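You operate a simulated robot arm through the tools that you are given. There is no shell and no other tool. Be economical: measure what you need, move in short steps, check, and stop when the job is done.

You run a simulated two-armed robot. Do the job below in one go: nothing can be reset, and whatever is moved stays where it is left.

## Task
Move both bite blocks from the soak tub to the bath basket and run them clean.
Fine: one run at the set time, hands out of the bath; put the lid back on the tub.

Only the result counts: the job must be done as asked and must still hold three seconds after the hand-in. Knocking over, shifting, dropping, spilling or breaking anything else fails it. Lids that push on must go on centred and level and be pressed home; caps that screw on are set level and turned clockwise until they are tight.

## Robot
Two 7-joint arms with two-finger parallel grippers on one trunk, on a base that drives. Base frame: it is fixed to the floor where the robot stands at the start and does not move with it; the origin is under the middle of the robot, x ahead of it, y to its left, z up. Units: mm, degrees, N and s.
The left shoulder is at the start at [50, 187, 1160], the right one opposite. With the tool pointing down near the work surface each hand reaches from about 100 to 660 mm from the robot's upright axis, wherever it stands, measured 20 degrees to its own side. Places, roughly: blue bite block (5x4x3 cm) [500, 300, 900]; inside of the bath basket [600, -700, 1100]; soak tub (22x15x8 cm) [500, 200, 900]; soak tub lid (23x16x4 cm) [500, 200, 1000]. Payload 3.43 kg a hand.
The TCP of each hand is the grasp point between the finger pads, 30 mm short of the fingertips. In the tool frame z runs along the fingers and y along their closing line. The gripper opens to 94 mm. The fingers are 28 mm wide and 10 mm thick; the gripper's body (50 by 96 mm) begins 55 mm behind the TCP.
Orientation is told as [roll, pitch, yaw] about the base's x, y, z axes, in that order, counted from this pose: with the fingers straight down and closing along the base's y, the tool's x points along the base's -x, its y along +y and its z along -z.

## Interface
- The arms move only by the tool apply_moves. It takes "left_motion", "right_motion" or both (then of equal length, played together; a hand with none holds still); each is a list of rows, each an object (a shift or turn left out is 0, a gripper value left out holds the last) with "linear": the shift along the tool's x, y, z in mm, a list of three; "angular": the turn, a rotation vector about the tool's x, y, z in rad, a list of three; "hand": the opening, from 0 (shut) to 1 (fully open). In form: [{"linear": [x, y, z], "angular": [ax, ay, az], "hand": hand}, ...]. A call has 1 to 20 rows; each row is the pose to reach, as a shift and turn from the pose commanded when the call began, along the tool's axes at that moment. Each row takes 0.2 s and may step no farther than 50 mm and 8.6 degrees from the row before; otherwise, or with a gripper value out of range, the whole call is refused. A pose out of reach is approached as far as the arm can. The call stops where the force on the tool passes 40 N (or 10 N more than at its start, if that is more) or the arm is blocked; 0.2 s more then pass. The fingers move at their own pace (about 153 mm/s each) and stop on an object; they squeeze with about 22 N. The grip force told is the motor's: it shows also when the fingers shut on nothing. Time passes only in rows, and 0.2 s behind the last, so rows that repeat a pose let the fingers close. The reply holds the time, the measured pose of the TCP, the force on the tool along the base axes, the opening and the grip force, in the units named above and with some noise, with the torque about the TCP (base axes, N m) and any sound that the robot's microphone picked up.
- Cameras (640 x 400 px; columns grow to the right, rows downward): "scene" is now at [141.3, -20, 1317.1]; the picture's right is [-0.25, -0.97, 0.00], its down [-0.59, 0.15, -0.79] and it looks along [0.77, -0.20, -0.61] (base axes); focal length 219 px, centre (320, 200). "left" rides on the left gripper at [76, -14, -102] in its tool frame; the picture's right is [0.18, 0.98, 0.00], its down [-0.75, 0.14, -0.64] and it looks along [-0.63, 0.12, 0.77] (tool axes); focal length 243 px, centre (320, 200). "right" rides on the right gripper at [76, 14, -103] in its tool frame; the picture's right is [-0.18, 0.98, 0.00], its down [-0.75, -0.14, -0.64] and it looks along [-0.63, -0.12, 0.77] (tool axes); focal length 243 px, centre (320, 200). There is no depth. A picture from a camera that has moved, and an enlarged one, comes with that camera's place and axes in the base frame and with its lens.
- camera(camera): a new picture of that camera. The clock stands still meanwhile.
- slide_trunk(by): slides the trunk up (or, below 0, down) by that many mm; the arms and the scene camera ride with it, the base frame stays. It gives what a move gives, with no picture.
- base_move(legs): drives the robot by 1 to 6 legs, each [ahead, left, turn to the left] in mm, mm and degrees, along the robot's own axes; the way and the turn of a leg run together, so that a leg with both is an arc; at most 1500 mm and 180 degrees a leg. The arms and the cameras ride along, it lands a little off, and it stops where it bumps. It gives what a move gives.
- turn_head(pan, tilt): turns the head with the scene camera to pan (to the left, within 80 degrees either way) and tilt (down, from -29 to 69), counted from straight ahead of the robot. It gives what a move gives.
- zoom(camera, box): a new picture of the part [left, top, right, bottom] of that camera's present view, enlarged. The clock stands still meanwhile.
- close_job(): hands the job in; it is judged then, once.

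Work in short steps. Places have to be worked out from the pictures, the camera data and where the tool is seen: move nearer, look again, correct. Check each grasp and each placing, and mend what went wrong. You have 120 turns and 108 pictures in all, those below and enlarged ones among them. Open the grippers and draw the arms clear of the work before you hand the job in, unless the task says otherwise; then end with one line.

The tools are called as name(argument=value, ...) on one line, values as JSON. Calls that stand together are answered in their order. apply_moves: Moves the arms, as the interface text tells. Its arguments: {"type":"object","properties":{"left_motion":{"type":"array"},"right_motion":{"type":"array"}},"required":[]} The other tools are called the same way: slide_trunk (by) slides the trunk up or down; base_move (legs) drives the base; turn_head (pan, tilt) turns the head that bears the scene camera; camera (camera) takes a picture; zoom (camera, box) takes an enlarged picture of a part of a camera's view; close_job () hands the job in.

At the start:

```text
time: 0.0
left_ee_pos: [334.1, 72.0, 1150.6]
left_tcp_rot: [0.1, 0.0, 0.1]
left_force: [-0.4, -0.1, -0.5]
left_torque: [0.02, 0.01, 0.0]
left_finger_gap: 93.9
left_grasp_force: 0.1
right_ee_pos: [428.2, -244.9, 1000.0]
right_tcp_rot: [0.0, 0.0, 0.0]
right_force: [0.5, 0.1, -0.8]
right_torque: [-0.03, -0.02, 0.01]
right_finger_gap: 93.7
right_grasp_force: 0.1
trunk travel left (down, up): [-375.0, 57.0]
robot x, y, heading: [-2.8, 0.4, -0.3]
head pan, tilt: [-14.4, 37.7]
```

scene: 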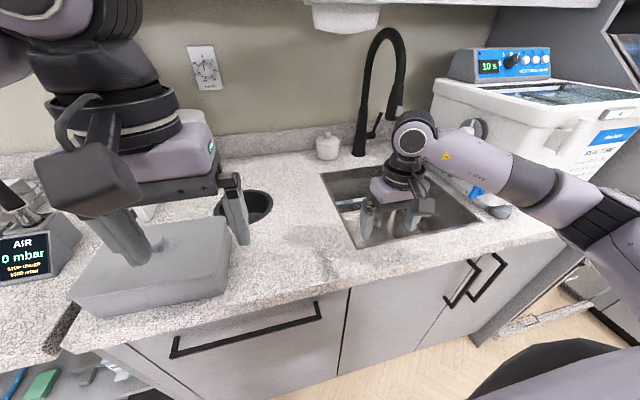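
right: 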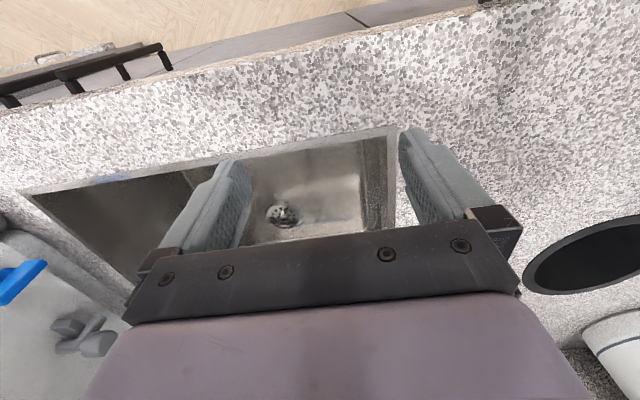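
left: 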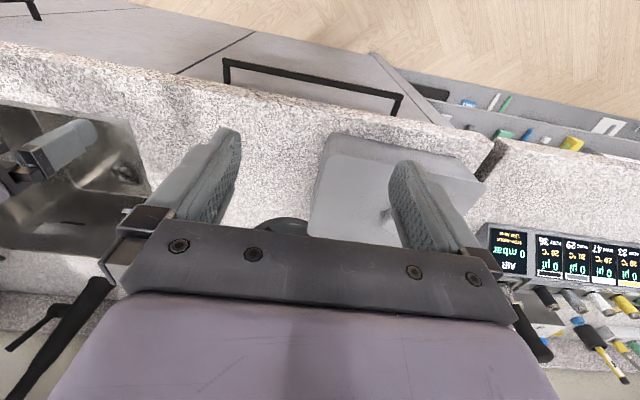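

The tub with lid is under the left hand; the bath is on the right with a control box. I'll look closer at the bath and at the tub lid.

zoom(camera="scene", box=[430, 30, 640, 230])

zoom(camera="scene", box=[50, 150, 290, 330])

turn_head(pan=-50, tilt=25)

camera(camera="scene")

```text
2.00 times, centred on (535, 130) of scene
camera zoom: at [141.3, -20.0, 1317.1], right [-0.25, -0.97, 0.0], down [-0.59, 0.15, -0.79], along [0.77, -0.2, -0.61], focal length 438 px, centre (-110, 340)
```

zoom: 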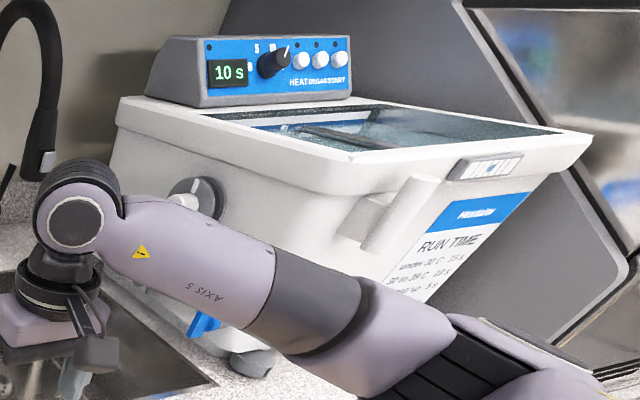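

```text
2.22 times, centred on (170, 240) of scene
camera zoom: at [141.3, -20.0, 1317.1], right [-0.25, -0.97, 0.0], down [-0.59, 0.15, -0.79], along [0.77, -0.2, -0.61], focal length 487 px, centre (653, 111)
```

zoom: 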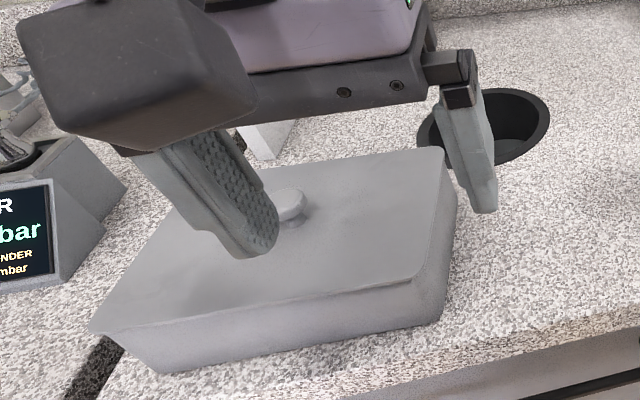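

```text
time: 1.0
left_ee_pos: [333.1, 72.9, 1150.3]
left_tcp_rot: [0.1, 0.0, 0.0]
left_force: [-0.6, 0.3, -0.1]
left_torque: [0.03, 0.0, -0.01]
left_finger_gap: 93.9
left_grasp_force: 0.2
right_ee_pos: [428.7, -245.1, 999.9]
right_tcp_rot: [0.0, 0.0, 0.0]
right_force: [0.7, -0.6, -0.2]
right_torque: [0.0, -0.02, 0.01]
right_finger_gap: 94.2
right_grasp_force: 0.0
trunk travel left (down, up): [-375.0, 57.0]
robot x, y, heading: [0.8, -1.8, -0.0]
head pan, tilt: [-50.0, 25.0]
```

```text
102 pictures are left
camera scene: at [116.8, -69.0, 1337.0], right [-0.77, -0.64, 0.0], down [-0.27, 0.32, -0.91], along [0.58, -0.69, -0.42], focal length 219 px, centre (320, 200)
```

scene: 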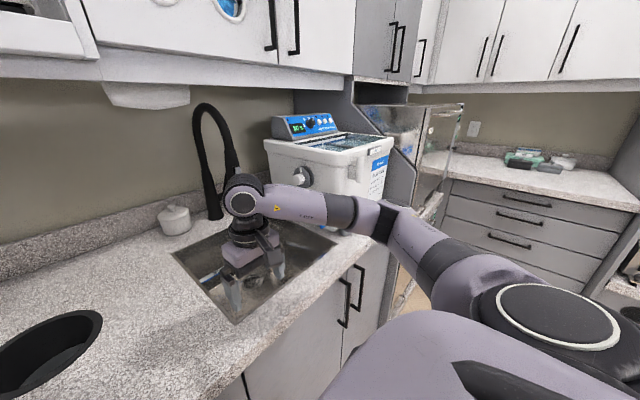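

The bath has a run-time card and some display on the rim. I'll read both enlarged.

zoom(camera="scene", box=[255, 105, 335, 155])

zoom(camera="scene", box=[330, 130, 410, 200])

```text
8.00 times, centred on (295, 130) of scene
camera zoom: at [116.8, -69.0, 1337.0], right [-0.77, -0.64, 0.0], down [-0.27, 0.32, -0.91], along [0.58, -0.69, -0.42], focal length 1754 px, centre (520, 760)
```

zoom: 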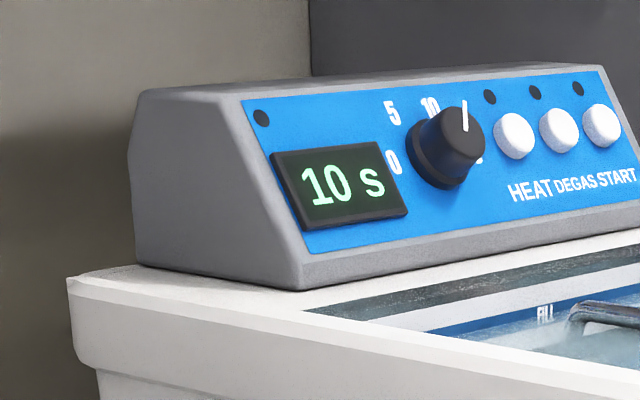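

```text
5.71 times, centred on (370, 165) of scene
camera zoom: at [116.8, -69.0, 1337.0], right [-0.77, -0.64, 0.0], down [-0.27, 0.32, -0.91], along [0.58, -0.69, -0.42], focal length 1252 px, centre (34, 400)
```

zoom: 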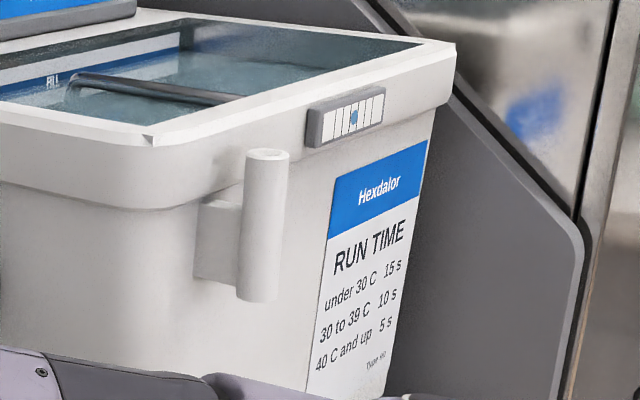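

The knob of the tub lid works out to about (489, 208, 1005), with the tub yawed about -4°. The strip thermometer and the dial will be read up close later. I move the left hand over the knob, staying high.

apply_moves(left_motion=[{"linear": [-35, 30, 0]}, {"linear": [-70, 60, 0]}, {"linear": [-105, 95, 0]}, {"linear": [-125, 115, 20]}, {"linear": [-125, 115, 45]}])

camera(camera="left")

turn_head(pan=15, tilt=40)

camera(camera="scene")

```text
time: 2.2
left_ee_pos: [459.1, 189.4, 1105.3]
left_tcp_rot: [0.0, -0.1, 0.1]
left_force: [0.0, 0.5, 1.2]
left_torque: [0.0, 0.0, -0.02]
left_finger_gap: 94.2
left_grasp_force: 0.2
right_ee_pos: [428.0, -244.6, 1000.7]
right_tcp_rot: [0.0, 0.0, 0.0]
right_force: [-0.4, 0.1, 0.3]
right_torque: [0.0, 0.02, 0.0]
right_finger_gap: 94.0
right_grasp_force: 0.1
trunk travel left (down, up): [-375.0, 57.0]
robot x, y, heading: [-5.0, -1.0, -0.1]
head pan, tilt: [-50.0, 25.0]
```

```text
99 pictures are left
camera left: at [384.1, 174.2, 1208.5], right [-0.18, 0.98, 0.0], down [0.75, 0.14, 0.64], along [0.63, 0.12, -0.77], focal length 243 px, centre (320, 200)
```

left: 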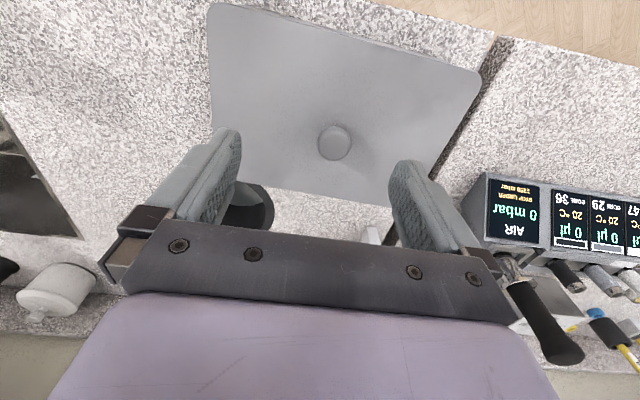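

```text
time: 3.6
left_ee_pos: [460.3, 189.0, 1106.3]
left_tcp_rot: [0.0, 0.0, 0.0]
left_force: [0.1, -0.1, -0.3]
left_torque: [-0.02, -0.02, -0.01]
left_finger_gap: 93.9
left_grasp_force: 0.1
right_ee_pos: [429.1, -244.4, 1000.6]
right_tcp_rot: [0.0, 0.0, 0.0]
right_force: [0.3, 0.1, -0.7]
right_torque: [0.0, -0.01, 0.0]
right_finger_gap: 94.1
right_grasp_force: 0.0
trunk travel left (down, up): [-375.0, 57.0]
robot x, y, heading: [1.3, -3.8, 0.0]
head pan, tilt: [15.0, 40.0]
```

```text
98 pictures are left
camera scene: at [139.6, 23.4, 1313.7], right [0.26, -0.97, 0.0], down [-0.62, -0.17, -0.77], along [0.74, 0.2, -0.64], focal length 219 px, centre (320, 200)
```

scene: 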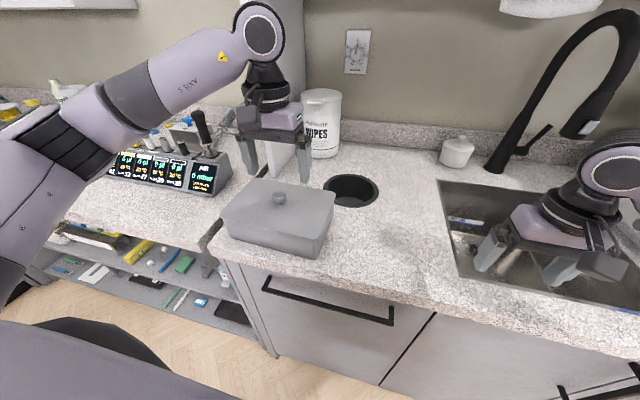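

Triangulating both views, the knob is at about (480, 207, 1008). I go over it and down with the fingers open until the tips are just above the lid.

apply_moves(left_motion=[{"linear": [-20, 18, 20]}, {"linear": [-20, 18, 50]}, {"linear": [-20, 18, 70]}, {"linear": [-20, 18, 80]}])

camera(camera="left")

zoom(camera="scene", box=[210, 120, 370, 270])

```text
time: 4.6
left_ee_pos: [478.8, 205.6, 1024.2]
left_tcp_rot: [-0.2, 0.0, 0.0]
left_force: [0.7, -0.3, 0.0]
left_torque: [-0.06, 0.0, 0.0]
left_finger_gap: 93.9
left_grasp_force: 0.1
right_ee_pos: [429.3, -245.2, 1000.8]
right_tcp_rot: [-0.1, 0.1, 0.0]
right_force: [0.5, 0.7, 0.0]
right_torque: [0.02, -0.01, -0.02]
right_finger_gap: 94.1
right_grasp_force: 0.1
trunk travel left (down, up): [-375.0, 57.0]
robot x, y, heading: [0.7, -0.8, -0.0]
head pan, tilt: [15.0, 40.0]
```

```text
97 pictures are left
camera left: at [403.1, 191.2, 1126.4], right [-0.18, 0.98, 0.0], down [0.75, 0.14, 0.64], along [0.63, 0.12, -0.77], focal length 243 px, centre (320, 200)
```

left: 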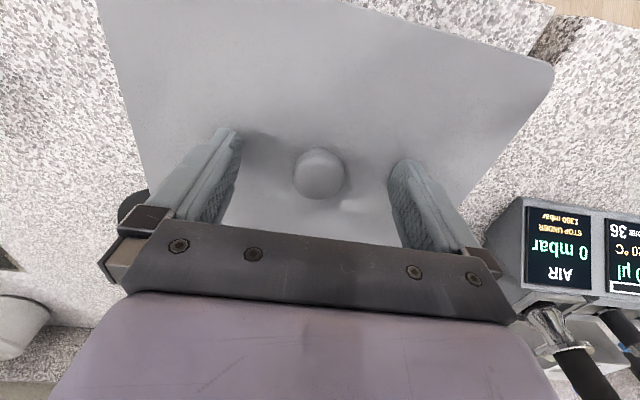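

```text
2.67 times, centred on (290, 195) of scene
camera zoom: at [139.6, 23.5, 1313.7], right [0.26, -0.97, 0.0], down [-0.62, -0.17, -0.77], along [0.74, 0.2, -0.64], focal length 584 px, centre (400, 213)
```

zoom: 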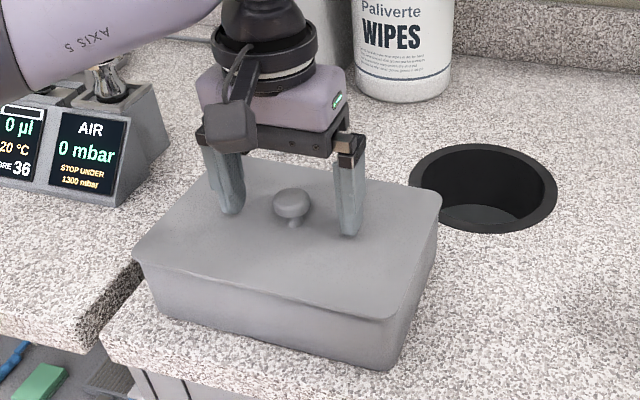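

The knob is centred between the fingers and the tips are about 14 mm below its top. I go 5 mm lower and close.

apply_moves(left_motion=[{"linear": [0, 0, 3]}, {"linear": [0, 0, 6]}, {"linear": [0, 0, 6], "hand": 0.2}, {"linear": [0, 0, 6], "hand": 0.0}, {"linear": [0, 0, 6], "hand": 0.0}, {"linear": [0, 0, 6], "hand": 0.0}])

zoom(camera="scene", box=[210, 120, 370, 270])

```text
time: 6.0
left_ee_pos: [478.8, 205.6, 1019.0]
left_tcp_rot: [-0.1, -0.1, 0.0]
left_force: [0.7, 0.7, 3.3]
left_torque: [0.02, -0.05, 0.02]
left_finger_gap: 28.7
left_grasp_force: 22.2
right_ee_pos: [428.5, -245.2, 1000.1]
right_tcp_rot: [-0.1, 0.0, 0.1]
right_force: [-0.3, -0.5, -0.1]
right_torque: [-0.01, 0.02, 0.0]
right_finger_gap: 93.9
right_grasp_force: 0.0
trunk travel left (down, up): [-375.0, 57.0]
robot x, y, heading: [-0.1, 2.1, 0.2]
head pan, tilt: [15.0, 40.0]
```

```text
2.67 times, centred on (290, 195) of scene
camera zoom: at [139.5, 23.6, 1313.7], right [0.26, -0.97, 0.0], down [-0.62, -0.17, -0.77], along [0.74, 0.2, -0.64], focal length 584 px, centre (400, 213)
```

zoom: 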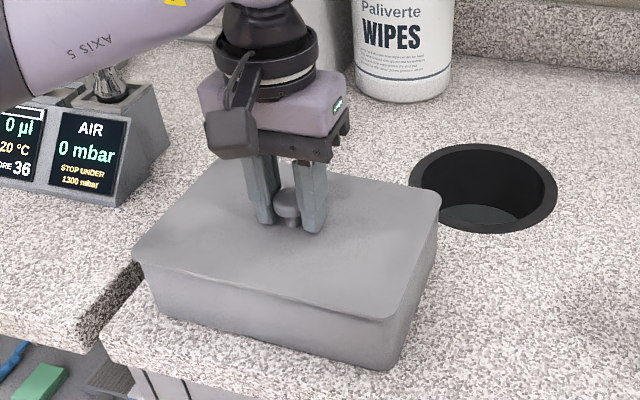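

The knob is gripped at 28.7 mm; the seated lid pose is TCP (478.8, 205.6, 1019). I lift straight up slowly.

apply_moves(left_motion=[{"linear": [0, 0, -3]}, {"linear": [0, 0, -8]}, {"linear": [0, 0, -20]}, {"linear": [0, 0, -40]}, {"linear": [0, 0, -70]}, {"linear": [0, 0, -100]}])

camera(camera="scene")

```text
time: 7.4
left_ee_pos: [476.3, 205.6, 1119.5]
left_tcp_rot: [0.0, -0.1, 0.1]
left_force: [-0.3, 0.3, -1.2]
left_torque: [0.01, 0.02, 0.0]
left_finger_gap: 28.6
left_grasp_force: 22.1
right_ee_pos: [428.8, -243.8, 1001.1]
right_tcp_rot: [0.0, 0.0, -0.1]
right_force: [1.1, -0.2, 0.1]
right_torque: [0.02, 0.0, -0.03]
right_finger_gap: 94.1
right_grasp_force: 0.0
trunk travel left (down, up): [-375.0, 57.0]
robot x, y, heading: [0.9, 2.0, -0.3]
head pan, tilt: [15.0, 40.0]
```

```text
94 pictures are left
camera scene: at [139.5, 23.4, 1313.6], right [0.26, -0.97, 0.0], down [-0.62, -0.17, -0.77], along [0.74, 0.2, -0.64], focal length 219 px, centre (320, 200)
```

scene: 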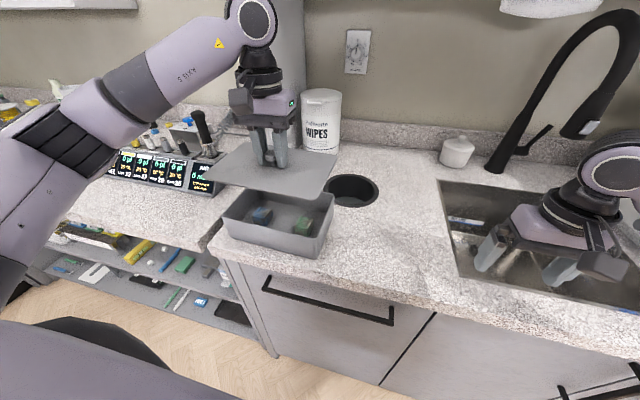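

The lid is off; both blocks (blue, green) are visible. The free counter between tub and sink (x 371 front edge, y -180..95, hole at ~(669,73)) takes the lid centred at about (480, -45). I clear the right hand first, then carry the lid over.

apply_moves(left_motion=[{"linear": [0, 0, 0]}, {"linear": [0, 0, 0]}, {"linear": [0, 0, 0]}, {"linear": [0, -45, 0]}, {"linear": [0, -90, 0]}, {"linear": [0, -135, 0]}, {"linear": [0, -180, 0]}, {"linear": [0, -220, 0]}, {"linear": [0, -250, 0]}], right_motion=[{"linear": [0, 0, -40]}, {"linear": [0, -30, -80]}, {"linear": [0, -70, -100]}, {"linear": [0, -100, -120]}, {"linear": [0, -130, -120]}, {"linear": [0, -130, -120]}, {"linear": [0, -130, -120]}, {"linear": [0, -130, -120]}, {"linear": [0, -130, -120]}])

camera(camera="scene")

```text
time: 9.4
left_ee_pos: [478.0, -46.7, 1118.2]
left_tcp_rot: [0.0, 0.1, -0.1]
left_force: [-0.1, 0.7, -1.5]
left_torque: [-0.02, 0.03, -0.01]
left_finger_gap: 28.8
left_grasp_force: 22.2
right_ee_pos: [428.6, -376.2, 1119.6]
right_tcp_rot: [0.0, 0.0, -0.1]
right_force: [0.3, -0.8, -0.8]
right_torque: [0.03, 0.01, -0.01]
right_finger_gap: 94.0
right_grasp_force: 0.0
trunk travel left (down, up): [-375.0, 57.0]
robot x, y, heading: [-1.7, -1.9, 0.1]
head pan, tilt: [15.0, 40.0]
```

```text
93 pictures are left
camera scene: at [139.6, 22.8, 1313.7], right [0.26, -0.97, 0.0], down [-0.62, -0.17, -0.77], along [0.74, 0.2, -0.64], focal length 219 px, centre (320, 200)
```

scene: 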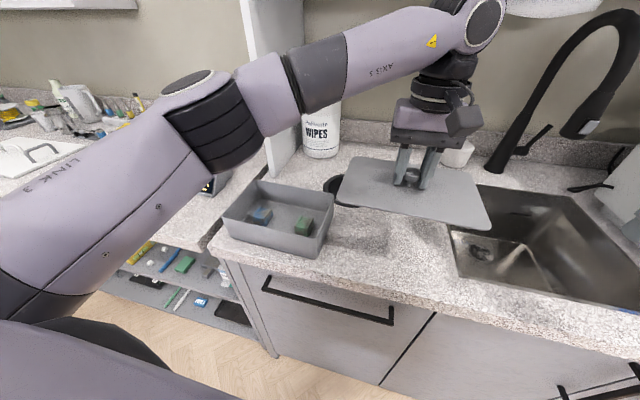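

The lid hangs level over the free counter. I shift it 7 mm left and lower it gently toward the estimated contact at TCP z ≈ 966.

apply_moves(left_motion=[{"linear": [0, 7, 40]}, {"linear": [0, 7, 80]}, {"linear": [0, 7, 110]}, {"linear": [0, 7, 130]}, {"linear": [0, 7, 140]}, {"linear": [0, 7, 144]}])

zoom(camera="scene", box=[320, 100, 520, 280])

```text
time: 10.8
left_ee_pos: [478.6, -37.9, 975.3]
left_tcp_rot: [-0.2, -0.1, -0.1]
left_force: [0.9, -0.4, -0.8]
left_torque: [0.03, -0.01, -0.04]
left_finger_gap: 28.9
left_grasp_force: 22.6
right_ee_pos: [428.6, -375.9, 1119.9]
right_tcp_rot: [0.0, 0.0, 0.0]
right_force: [-0.2, -0.2, 0.0]
right_torque: [0.05, -0.02, 0.0]
right_finger_gap: 94.0
right_grasp_force: 0.1
trunk travel left (down, up): [-375.0, 57.0]
robot x, y, heading: [0.7, -2.4, 0.0]
head pan, tilt: [15.0, 40.0]
```

```text
2.22 times, centred on (420, 190) of scene
camera zoom: at [139.7, 23.5, 1313.6], right [0.26, -0.97, 0.0], down [-0.62, -0.17, -0.77], along [0.74, 0.2, -0.64], focal length 487 px, centre (98, 222)
```

zoom: 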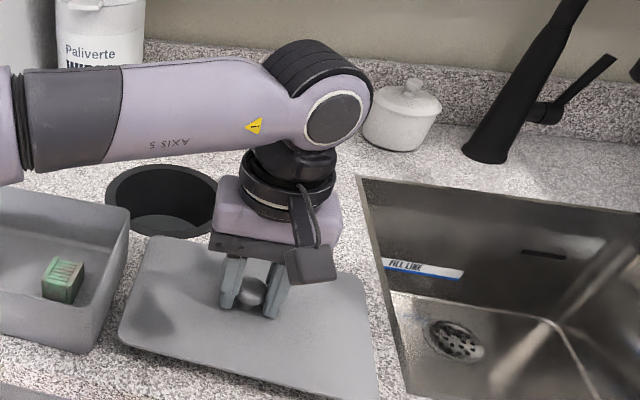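

No contact yet. I lower in 2 mm steps.

apply_moves(left_motion=[{"linear": [0, 0, 2]}, {"linear": [0, 0, 4]}, {"linear": [0, 0, 6]}, {"linear": [0, 0, 8]}])

```text
time: 11.8
left_ee_pos: [479.9, -36.2, 966.8]
left_tcp_rot: [0.0, 0.0, 0.1]
left_force: [0.5, 0.1, -1.0]
left_torque: [0.02, 0.01, 0.01]
left_finger_gap: 29.1
left_grasp_force: 21.3
right_ee_pos: [429.0, -375.3, 1119.4]
right_tcp_rot: [0.1, 0.0, 0.0]
right_force: [0.5, 0.3, -0.9]
right_torque: [0.01, 0.0, 0.04]
right_finger_gap: 93.9
right_grasp_force: 0.0
trunk travel left (down, up): [-375.0, 57.0]
robot x, y, heading: [0.5, -2.1, 0.1]
head pan, tilt: [15.0, 40.0]
```

Still only the lid's weight is felt. I continue down in small steps.

apply_moves(left_motion=[{"linear": [0, 0, 2]}, {"linear": [0, 0, 4]}, {"linear": [0, 0, 6]}])

zoom(camera="scene", box=[320, 140, 480, 280])

```text
time: 12.6
left_ee_pos: [477.8, -36.3, 960.2]
left_tcp_rot: [0.0, 0.0, 0.1]
left_force: [0.3, -0.3, -0.2]
left_torque: [-0.02, 0.0, -0.01]
left_finger_gap: 28.9
left_grasp_force: 21.9
right_ee_pos: [428.7, -376.3, 1119.4]
right_tcp_rot: [0.0, 0.1, 0.0]
right_force: [-0.3, 1.1, -0.2]
right_torque: [0.0, 0.0, -0.04]
right_finger_gap: 94.1
right_grasp_force: 0.1
trunk travel left (down, up): [-375.0, 57.0]
robot x, y, heading: [0.7, 1.3, -0.3]
head pan, tilt: [15.0, 40.0]
```

```text
2.86 times, centred on (400, 210) of scene
camera zoom: at [139.7, 23.5, 1313.6], right [0.26, -0.97, 0.0], down [-0.62, -0.17, -0.77], along [0.74, 0.2, -0.64], focal length 626 px, centre (91, 171)
```

zoom: 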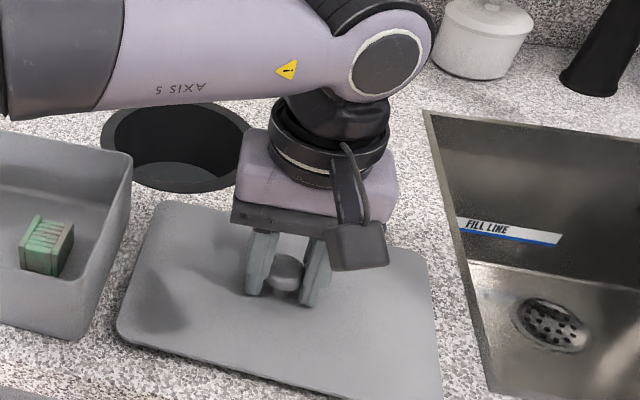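

The lid is nearly at the counter (small gap). A few more millimetres, stepping by 1–2.

apply_moves(left_motion=[{"linear": [0, 0, 2]}, {"linear": [0, 0, 3.5]}, {"linear": [0, 0, 5]}])

```text
time: 13.4
left_ee_pos: [478.7, -37.6, 954.6]
left_tcp_rot: [0.0, 0.0, 0.0]
left_force: [0.1, -0.1, -1.6]
left_torque: [-0.04, 0.01, -0.01]
left_finger_gap: 28.8
left_grasp_force: 22.1
right_ee_pos: [428.0, -376.7, 1119.7]
right_tcp_rot: [0.0, 0.0, -0.1]
right_force: [0.1, -0.8, 0.2]
right_torque: [0.01, -0.02, -0.04]
right_finger_gap: 94.0
right_grasp_force: 0.1
trunk travel left (down, up): [-375.0, 57.0]
robot x, y, heading: [-3.9, -2.4, 0.0]
head pan, tilt: [15.0, 40.0]
```

Force still about zero; continue.

apply_moves(left_motion=[{"linear": [0, 0, 1.5]}, {"linear": [0, 0, 3]}, {"linear": [0, 0, 4.5]}])

zoom(camera="scene", box=[340, 180, 480, 280])

```text
time: 14.2
left_ee_pos: [477.8, -36.7, 954.3]
left_tcp_rot: [-0.2, -0.3, 0.1]
left_force: [-1.1, 3.3, 24.5]
left_torque: [0.22, 0.58, 0.13]
left_finger_gap: 29.0
left_grasp_force: 22.4
right_ee_pos: [426.6, -375.2, 1119.9]
right_tcp_rot: [-0.1, 0.0, 0.1]
right_force: [-0.1, -0.5, -0.2]
right_torque: [0.01, 0.0, 0.01]
right_finger_gap: 93.9
right_grasp_force: 0.0
trunk travel left (down, up): [-375.0, 57.0]
robot x, y, heading: [-2.7, -1.8, 0.0]
head pan, tilt: [15.0, 40.0]
```

```text
4.00 times, centred on (410, 230) of scene
camera zoom: at [137.6, 24.1, 1314.3], right [0.26, -0.97, 0.0], down [-0.62, -0.17, -0.77], along [0.74, 0.2, -0.64], focal length 877 px, centre (-40, 80)
```

zoom: 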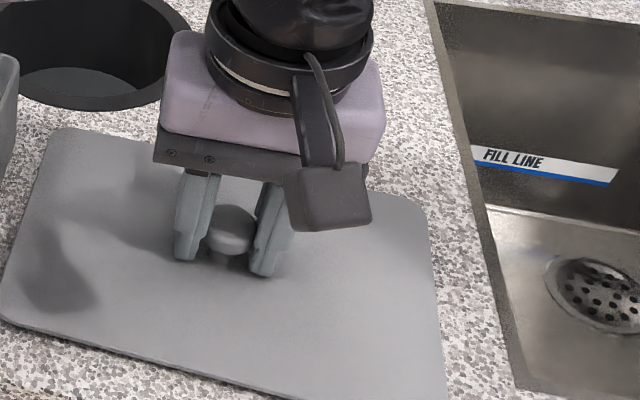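

The lid rests on the counter at TCP z ≈ 954.5. I relax the push, open, and lift away toward the tub.

apply_moves(left_motion=[{"linear": [0, 0, -3.5]}, {"linear": [0, 0, -3.5], "hand": 0.6}, {"linear": [0, 0, -3.5], "hand": 1}, {"linear": [0, 0, -3.5], "hand": 1}, {"linear": [0, 0, -40], "hand": 1}, {"linear": [0, 0, -85], "hand": 1}, {"linear": [0, 0, -130], "hand": 1}, {"linear": [20, 45, -150], "hand": 1}, {"linear": [20, 90, -150], "hand": 1}, {"linear": [20, 135, -150], "hand": 1}, {"linear": [20, 180, -150], "hand": 1}])

camera(camera="left")

camera(camera="scene")

```text
refused: row 8 steps farther than a row can; nothing moved
```

```text
89 pictures are left
camera left: at [402.6, -51.8, 1057.4], right [-0.19, 0.98, 0.0], down [0.75, 0.14, 0.65], along [0.63, 0.12, -0.76], focal length 243 px, centre (320, 200)
```

left: 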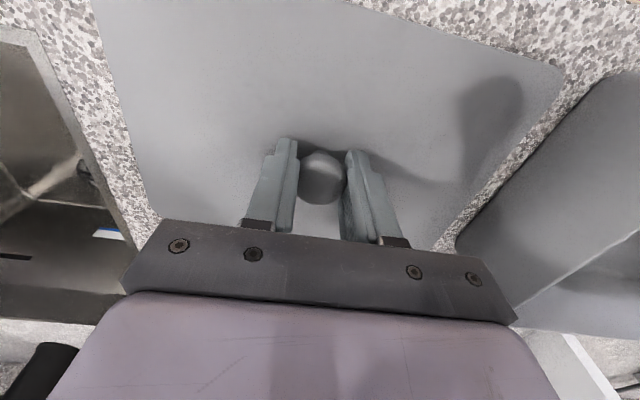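

```text
88 pictures are left
camera scene: at [137.6, 24.1, 1314.3], right [0.26, -0.97, 0.0], down [-0.62, -0.17, -0.77], along [0.74, 0.2, -0.64], focal length 219 px, centre (320, 200)
```

scene: 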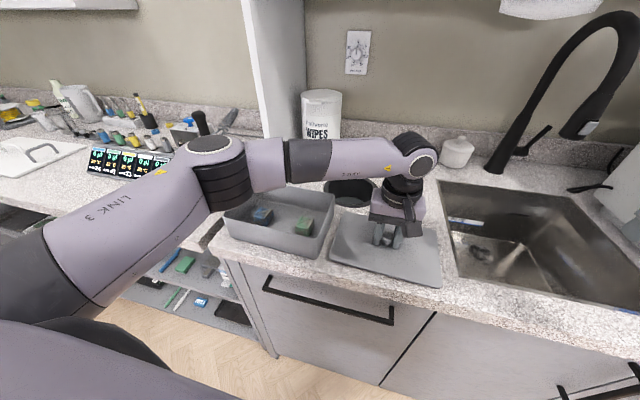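

The lid lies flat clear of tub and sink. I redo the release with shorter steps and stop above the tub.

apply_moves(left_motion=[{"linear": [0, 0, -3.5]}, {"linear": [0, 0, -3.5], "hand": 0.6}, {"linear": [0, 0, -3.5], "hand": 1}, {"linear": [0, 0, -3.5], "hand": 1}, {"linear": [0, 0, -40], "hand": 1}, {"linear": [0, 0, -85], "hand": 1}, {"linear": [0, 0, -130], "hand": 1}, {"linear": [0, 40, -150], "hand": 1}, {"linear": [0, 85, -150], "hand": 1}, {"linear": [0, 130, -150], "hand": 1}, {"linear": [0, 175, -150], "hand": 1}, {"linear": [0, 210, -150], "hand": 1}])

camera(camera="left")

zoom(camera="scene", box=[200, 160, 360, 270])

```text
time: 16.8
left_ee_pos: [479.0, 174.4, 1103.5]
left_tcp_rot: [-0.1, -0.1, 0.0]
left_force: [-0.4, 0.7, -0.2]
left_torque: [0.0, 0.01, 0.01]
left_finger_gap: 93.8
left_grasp_force: 0.0
right_ee_pos: [427.7, -374.7, 1119.3]
right_tcp_rot: [0.0, 0.0, 0.0]
right_force: [0.2, 0.2, 0.6]
right_torque: [0.0, 0.01, 0.03]
right_finger_gap: 93.9
right_grasp_force: 0.1
trunk travel left (down, up): [-375.0, 57.0]
robot x, y, heading: [0.9, -1.9, -0.1]
head pan, tilt: [15.0, 40.0]
```

```text
87 pictures are left
camera left: at [403.6, 159.4, 1205.2], right [-0.18, 0.98, 0.0], down [0.75, 0.14, 0.64], along [0.63, 0.12, -0.77], focal length 243 px, centre (320, 200)
```

left: 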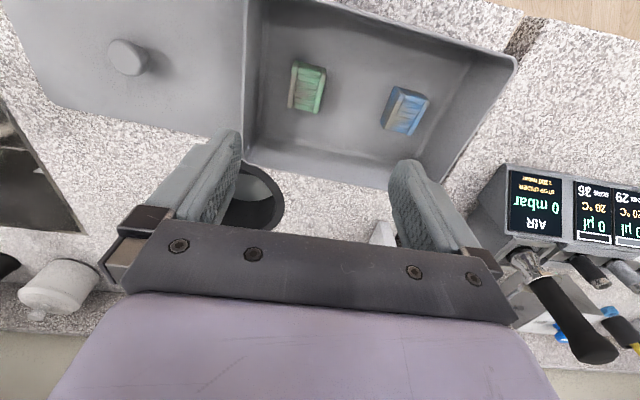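

```text
3.64 times, centred on (280, 215) of scene
camera zoom: at [139.5, 24.1, 1313.7], right [0.26, -0.97, 0.0], down [-0.62, -0.17, -0.77], along [0.74, 0.2, -0.64], focal length 797 px, centre (466, 146)
```

zoom: 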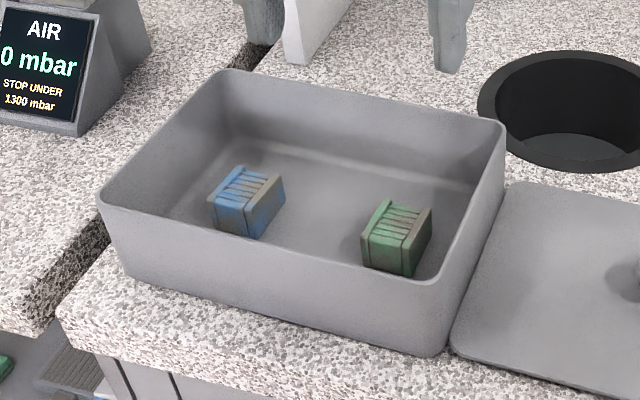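

Green block top ≈ (476,160), blue ≈ (479,266), each with its long side roughly along x, tops near z 948. I take the left hand over the blue one with a narrowed opening, halting above for a check.

apply_moves(left_motion=[{"linear": [0, 45, 15], "hand": 0.65}, {"linear": [0, 90, 40], "angular": [0, 0, -0.05], "hand": 0.65}, {"linear": [0, 91.5, 75], "angular": [0, 0, -0.05], "hand": 0.65}, {"linear": [0, 91.5, 90], "angular": [0, 0, -0.05], "hand": 0.65}])

camera(camera="left")

zoom(camera="scene", box=[200, 130, 360, 270])

```text
refused: row 2 steps farther than a row can; nothing moved
```

```text
85 pictures are left
camera left: at [403.6, 159.4, 1205.2], right [-0.18, 0.98, 0.0], down [0.75, 0.14, 0.64], along [0.63, 0.12, -0.77], focal length 243 px, centre (320, 200)
```

left: 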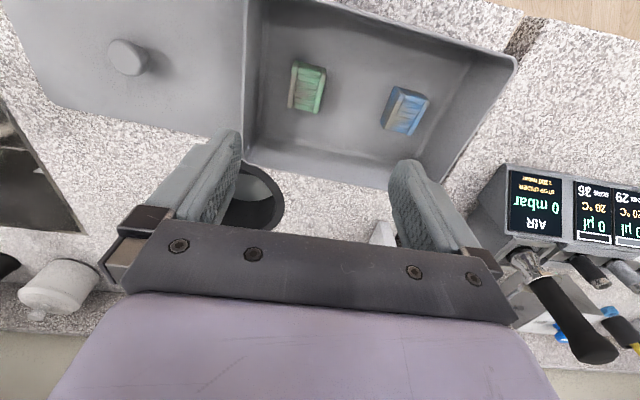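

```text
2.86 times, centred on (280, 200) of scene
camera zoom: at [139.5, 24.1, 1313.7], right [0.26, -0.97, 0.0], down [-0.62, -0.17, -0.77], along [0.74, 0.2, -0.64], focal length 626 px, centre (434, 200)
```

zoom: 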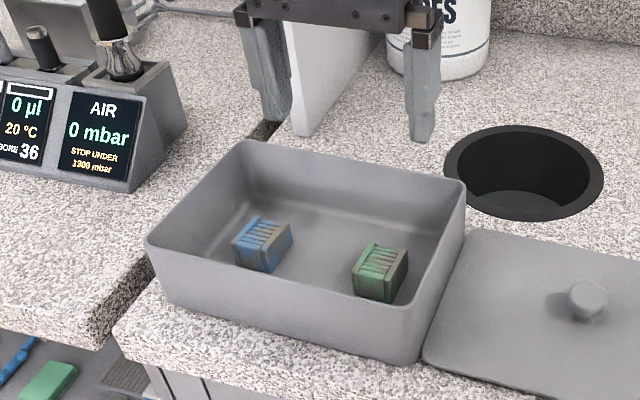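

One step exceeded 50 mm; I redo it with smaller ones.

apply_moves(left_motion=[{"linear": [0, 35, 10], "hand": 0.65}, {"linear": [0, 70, 20], "hand": 0.65}, {"linear": [0, 91.5, 40], "angular": [0, 0, -0.05], "hand": 0.65}, {"linear": [0, 91.5, 80], "angular": [0, 0, -0.05], "hand": 0.65}, {"linear": [0, 91.5, 90], "angular": [0, 0, -0.05], "hand": 0.65}])

camera(camera="left")

zoom(camera="scene", box=[200, 130, 360, 270])

```text
time: 18.0
left_ee_pos: [478.2, 264.3, 1012.5]
left_tcp_rot: [0.1, 0.0, 2.9]
left_force: [-0.5, -0.6, 0.9]
left_torque: [-0.01, 0.02, 0.0]
left_finger_gap: 61.1
left_grasp_force: 0.0
right_ee_pos: [428.4, -375.2, 1119.4]
right_tcp_rot: [-0.1, -0.1, 0.0]
right_force: [-0.3, -0.3, -0.5]
right_torque: [0.01, 0.0, 0.0]
right_finger_gap: 94.1
right_grasp_force: 0.2
trunk travel left (down, up): [-375.0, 57.0]
robot x, y, heading: [-0.3, 1.9, -0.1]
head pan, tilt: [15.0, 40.0]
```

```text
83 pictures are left
camera left: at [404.1, 245.8, 1114.8], right [-0.23, 0.97, 0.0], down [0.75, 0.18, 0.64], along [0.62, 0.15, -0.77], focal length 243 px, centre (320, 200)
```

left: 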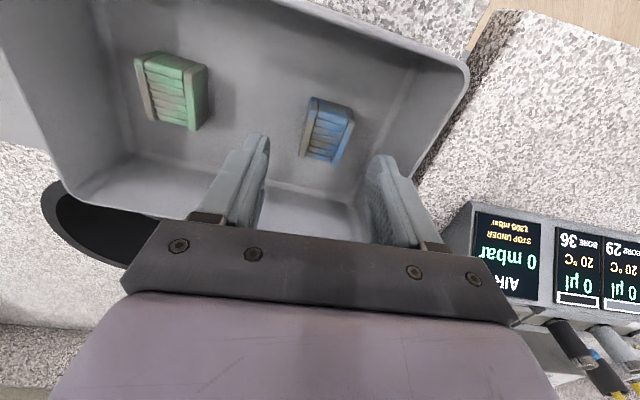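

```text
2.86 times, centred on (280, 200) of scene
camera zoom: at [139.6, 23.6, 1313.7], right [0.26, -0.97, 0.0], down [-0.62, -0.17, -0.77], along [0.74, 0.2, -0.64], focal length 626 px, centre (434, 200)
```

zoom: 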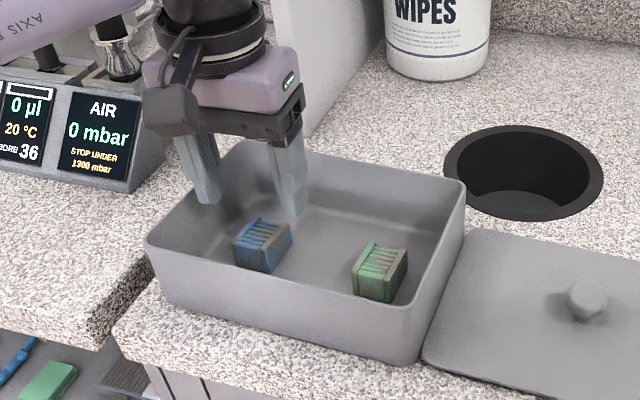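

Refined: blue block at about (478, 267.5), TCP is at 264.3. I shift 3 mm, narrow to 52 mm, and descend to z ≈ 955, then close.

apply_moves(left_motion=[{"linear": [0, 3, 0], "hand": 0.56}, {"linear": [0, 3, 15], "hand": 0.56}, {"linear": [0, 3, 30], "hand": 0.56}, {"linear": [0, 3, 45], "hand": 0.56}, {"linear": [0, 3, 58], "hand": 0.56}])

camera(camera="left")

```text
time: 19.2
left_ee_pos: [478.0, 267.5, 955.3]
left_tcp_rot: [-0.1, -0.1, 2.9]
left_force: [0.4, 0.0, 0.0]
left_torque: [0.0, 0.02, 0.0]
left_finger_gap: 52.4
left_grasp_force: 0.0
right_ee_pos: [428.4, -376.2, 1120.9]
right_tcp_rot: [0.0, 0.0, 0.0]
right_force: [-0.1, 0.4, 0.2]
right_torque: [0.0, 0.03, 0.05]
right_finger_gap: 94.2
right_grasp_force: 0.1
trunk travel left (down, up): [-375.0, 57.0]
robot x, y, heading: [1.6, 6.6, 0.0]
head pan, tilt: [15.0, 40.0]
```

```text
81 pictures are left
camera left: at [403.7, 249.2, 1056.7], right [-0.23, 0.97, 0.0], down [0.75, 0.18, 0.64], along [0.62, 0.15, -0.77], focal length 243 px, centre (320, 200)
```

left: 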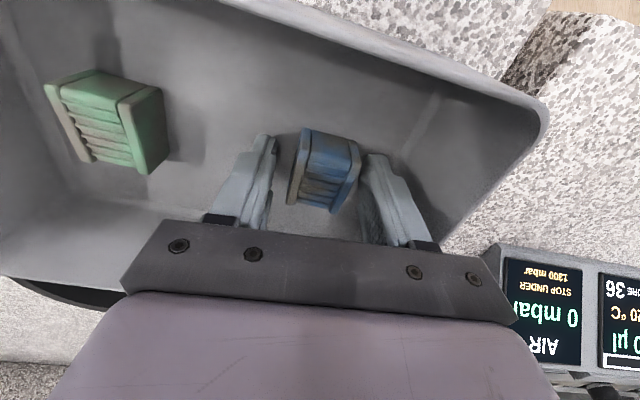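

The block sits between the fingers, slightly nearer the robot; I shift 6 mm back and close.

apply_moves(left_motion=[{"linear": [5, 0, 2], "hand": 0.56}, {"linear": [5, 0, 3], "hand": 0.3}, {"linear": [5, 0, 3], "hand": 0.0}, {"linear": [5, 0, 3], "hand": 0.0}, {"linear": [5, 0, 3], "hand": 0.0}])

```text
time: 20.4
left_ee_pos: [472.8, 266.5, 951.9]
left_tcp_rot: [-0.2, -0.1, 2.9]
left_force: [1.7, -0.6, 10.9]
left_torque: [-0.09, -0.04, -0.05]
left_finger_gap: 34.9
left_grasp_force: 21.7
right_ee_pos: [428.5, -376.6, 1120.7]
right_tcp_rot: [0.0, 0.0, -0.1]
right_force: [0.7, 0.8, -0.6]
right_torque: [0.01, 0.0, -0.02]
right_finger_gap: 94.4
right_grasp_force: 0.0
trunk travel left (down, up): [-375.0, 57.0]
robot x, y, heading: [-0.6, 0.2, -0.1]
head pan, tilt: [15.0, 40.0]
```

Block gripped at 35 mm (tips touched the tub floor lightly). I lift straight up and carry it to the left, out of the way.

apply_moves(left_motion=[{"linear": [0, 0, -8]}, {"linear": [0, 0, -35]}, {"linear": [0, 0, -80]}, {"linear": [0, 0, -125]}, {"linear": [0, 0, -170]}, {"linear": [30, 30, -190]}, {"linear": [60, 60, -190]}, {"linear": [90, 90, -190]}])

camera(camera="scene")

```text
time: 22.2
left_ee_pos: [378.4, 355.4, 1140.9]
left_tcp_rot: [-0.1, 0.1, 2.8]
left_force: [0.0, -0.6, -0.7]
left_torque: [0.02, -0.01, -0.02]
left_finger_gap: 34.1
left_grasp_force: 21.8
right_ee_pos: [428.3, -374.2, 1119.1]
right_tcp_rot: [0.1, -0.1, 0.0]
right_force: [-0.4, -0.2, 0.7]
right_torque: [-0.02, -0.01, 0.0]
right_finger_gap: 93.8
right_grasp_force: 0.1
trunk travel left (down, up): [-375.0, 57.0]
robot x, y, heading: [-3.8, -1.6, -0.3]
head pan, tilt: [15.0, 40.0]
```

```text
80 pictures are left
camera scene: at [138.9, 24.1, 1313.8], right [0.26, -0.97, 0.0], down [-0.62, -0.17, -0.77], along [0.74, 0.2, -0.64], focal length 219 px, centre (320, 200)
```

scene: 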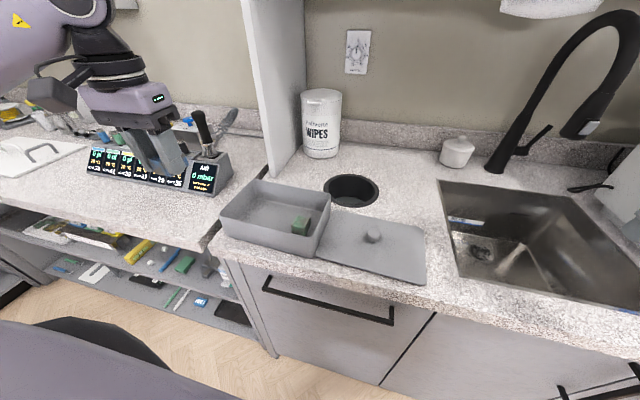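

The left hand holds the blue block, parked left. The lid seems to have crept ~15 mm to the tub on release (noted for re-fitting). Now the right hand goes across toward the green block.

apply_moves(right_motion=[{"linear": [0, 45, 0]}, {"linear": [0, 90, 0]}, {"linear": [0, 135, 0]}, {"linear": [0, 180, 0]}, {"linear": [0, 225, 0]}, {"linear": [0, 270, 0]}, {"linear": [0, 315, 0]}, {"linear": [-10, 360, 0]}, {"linear": [-20, 405, 0]}, {"linear": [-30, 450, 0]}, {"linear": [-40, 495, 0]}, {"linear": [-45, 520, 0]}])

camera(camera="right")

camera(camera="scene")

```text
time: 24.8
left_ee_pos: [380.0, 354.7, 1140.6]
left_tcp_rot: [-0.2, -0.1, 2.8]
left_force: [0.8, 0.9, -0.2]
left_torque: [0.02, 0.0, -0.01]
left_finger_gap: 34.4
left_grasp_force: 22.2
right_ee_pos: [479.9, 91.5, 1121.9]
right_tcp_rot: [0.5, 0.2, -2.5]
right_force: [0.6, -0.4, 0.4]
right_torque: [-0.02, 0.0, 0.0]
right_finger_gap: 94.0
right_grasp_force: 0.1
right hand out of reach, approached as far as the arm can: row 11, 12
trunk travel left (down, up): [-375.0, 57.0]
robot x, y, heading: [3.5, -0.3, -0.0]
head pan, tilt: [15.0, 40.0]
```

```text
79 pictures are left
camera right: at [405.7, 109.0, 1225.4], right [0.23, 0.97, 0.01], down [0.75, -0.18, 0.64], along [0.62, -0.14, -0.77], focal length 243 px, centre (320, 200)
```

right: 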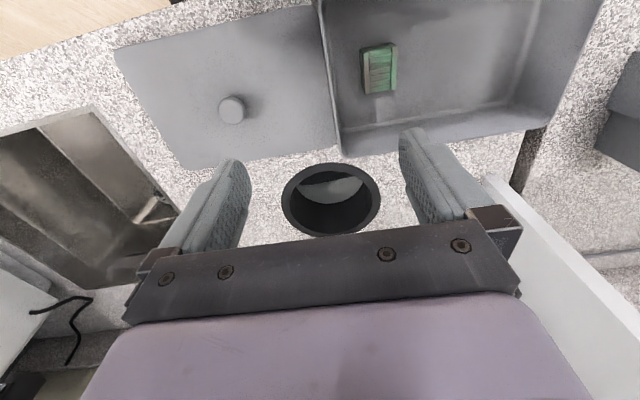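

```text
78 pictures are left
camera scene: at [139.3, 24.1, 1313.7], right [0.26, -0.97, 0.0], down [-0.62, -0.17, -0.77], along [0.74, 0.2, -0.64], focal length 219 px, centre (320, 200)
```

scene: 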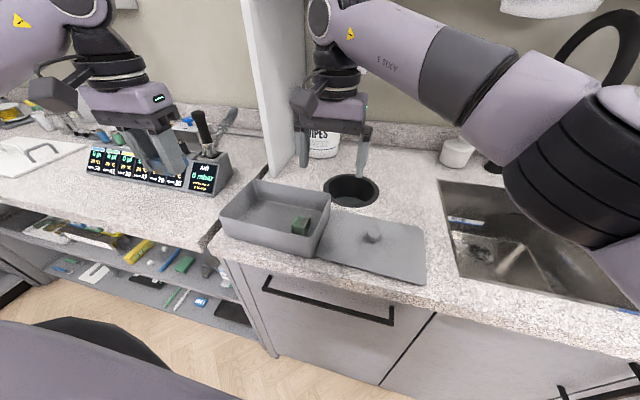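

The right hand runs out of reach at y≈91. I pull the left hand back and up a little, back the right off, then drive the base 130 mm left.

apply_moves(left_motion=[{"linear": [40, 0, -20]}, {"linear": [80, -10, -30]}], right_motion=[{"linear": [0, -40, 0]}, {"linear": [0, -80, 0]}])

base_move(legs=[[0, 130, 0]])

camera(camera="right")

camera(camera="scene")

```text
time: 25.4
left_ee_pos: [299.2, 335.6, 1172.2]
left_tcp_rot: [-0.1, 0.0, 2.9]
left_force: [0.0, 0.1, -0.6]
left_torque: [-0.02, -0.01, 0.0]
left_finger_gap: 34.3
left_grasp_force: 21.7
right_ee_pos: [467.0, 28.3, 1121.2]
right_tcp_rot: [0.0, -0.2, 0.1]
right_force: [0.2, 0.1, -0.2]
right_torque: [0.0, -0.01, 0.0]
right_finger_gap: 94.2
right_grasp_force: 0.1
trunk travel left (down, up): [-375.0, 57.0]
robot x, y, heading: [-0.1, 0.7, -0.1]
head pan, tilt: [15.0, 40.0]
```

```text
time: 26.6
left_ee_pos: [299.7, 466.6, 1171.9]
left_tcp_rot: [-0.1, 0.0, 2.9]
left_force: [-0.1, -0.4, -0.7]
left_torque: [-0.03, 0.01, -0.01]
left_finger_gap: 34.1
left_grasp_force: 22.0
right_ee_pos: [467.2, 157.1, 1120.3]
right_tcp_rot: [0.0, 0.0, -0.1]
right_force: [0.3, 1.1, 0.3]
right_torque: [-0.03, 0.0, 0.04]
right_finger_gap: 93.9
right_grasp_force: 0.1
trunk travel left (down, up): [-375.0, 57.0]
robot x, y, heading: [0.5, 128.0, -0.2]
head pan, tilt: [15.0, 40.0]
```

```text
77 pictures are left
camera right: at [391.3, 172.7, 1223.2], right [0.18, 0.98, 0.0], down [0.75, -0.14, 0.64], along [0.63, -0.12, -0.77], focal length 243 px, centre (320, 200)
```

right: 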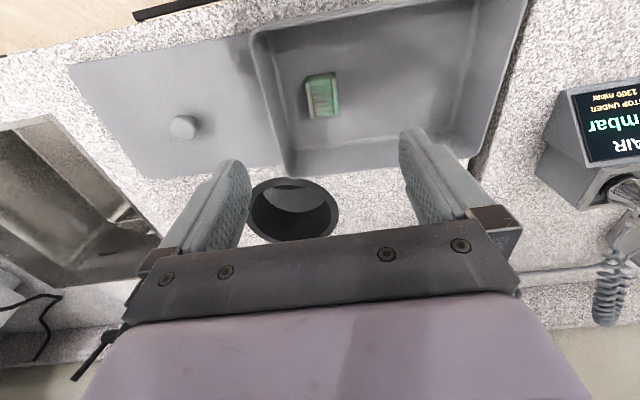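

```text
76 pictures are left
camera scene: at [139.7, 153.7, 1313.6], right [0.26, -0.97, 0.0], down [-0.62, -0.17, -0.77], along [0.74, 0.2, -0.64], focal length 219 px, centre (320, 200)
```

scene: 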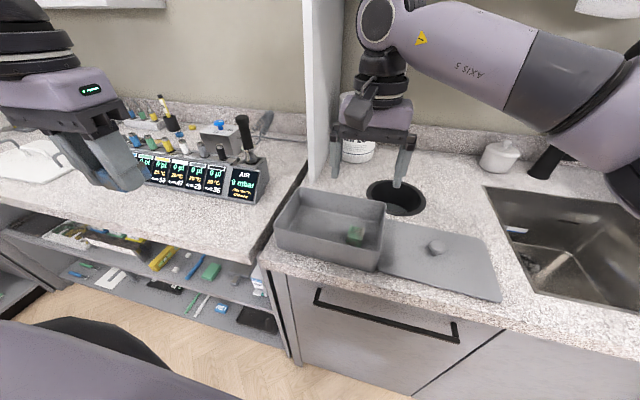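

Green block top ≈ (473, 160.5), yaw ≈ -2.7°. I bring the right hand above it with a 52 mm opening, to z≈1010, and check.

apply_moves(right_motion=[{"linear": [-4, 3.5, 30], "angular": [0, 0, 0.045], "hand": 0.58}, {"linear": [-4, 3.5, 70], "angular": [0, 0, 0.045], "hand": 0.58}, {"linear": [-4, 3.5, 105], "angular": [0, 0, 0.045], "hand": 0.58}, {"linear": [-4, 3.5, 112], "angular": [0, 0, 0.045], "hand": 0.58}])

camera(camera="right")

```text
time: 27.6
left_ee_pos: [299.4, 466.0, 1170.5]
left_tcp_rot: [0.0, 0.0, 3.0]
left_force: [0.4, -0.1, 0.3]
left_torque: [-0.02, -0.03, 0.01]
left_finger_gap: 34.3
left_grasp_force: 22.1
right_ee_pos: [470.5, 162.5, 1008.7]
right_tcp_rot: [0.0, 0.0, -2.6]
right_force: [0.9, 0.4, -0.5]
right_torque: [-0.03, 0.03, -0.02]
right_finger_gap: 54.6
right_grasp_force: 0.0
trunk travel left (down, up): [-375.0, 57.0]
robot x, y, heading: [-1.7, 128.9, -0.2]
head pan, tilt: [15.0, 40.0]
```

```text
75 pictures are left
camera right: at [395.4, 180.3, 1110.9], right [0.23, 0.97, 0.0], down [0.75, -0.17, 0.64], along [0.62, -0.15, -0.77], focal length 243 px, centre (320, 200)
```

right: 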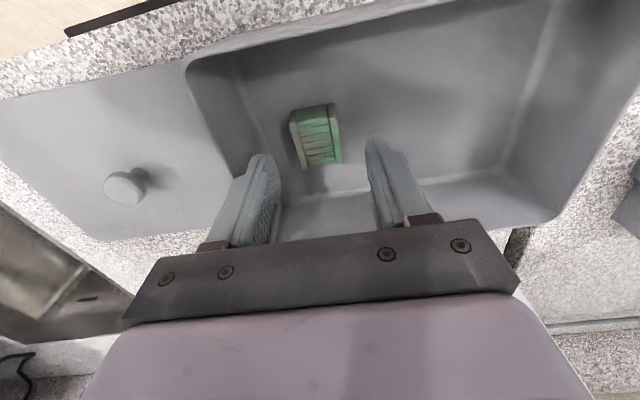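

Well aligned (block ≈ (469, 161)). I descend to z≈954 and close.

apply_moves(right_motion=[{"linear": [1, -1.5, 20], "hand": 0.58}, {"linear": [1, -1.5, 40], "hand": 0.58}, {"linear": [1, -1.5, 54], "hand": 0.58}, {"linear": [1, -1.5, 54], "hand": 0.3}, {"linear": [1, -1.5, 54], "hand": 0}, {"linear": [1, -1.5, 54], "hand": 0}, {"linear": [1, -1.5, 54], "hand": 0}])

camera(camera="right")

```text
time: 29.2
left_ee_pos: [299.8, 466.7, 1171.3]
left_tcp_rot: [0.0, 0.0, 3.0]
left_force: [-0.2, -0.1, -0.6]
left_torque: [-0.02, -0.04, -0.01]
left_finger_gap: 34.2
left_grasp_force: 22.5
right_ee_pos: [469.5, 159.7, 953.7]
right_tcp_rot: [0.0, 0.0, -2.7]
right_force: [0.1, -1.0, 1.2]
right_torque: [0.0, -0.04, 0.03]
right_finger_gap: 33.0
right_grasp_force: 21.7
trunk travel left (down, up): [-375.0, 57.0]
robot x, y, heading: [2.3, 128.6, -0.0]
head pan, tilt: [15.0, 40.0]
```

```text
74 pictures are left
camera right: at [395.1, 177.8, 1056.1], right [0.23, 0.97, 0.0], down [0.75, -0.18, 0.64], along [0.63, -0.15, -0.77], focal length 243 px, centre (320, 200)
```

right: 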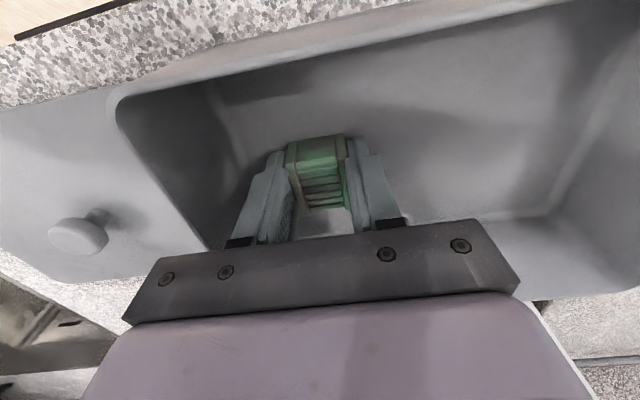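

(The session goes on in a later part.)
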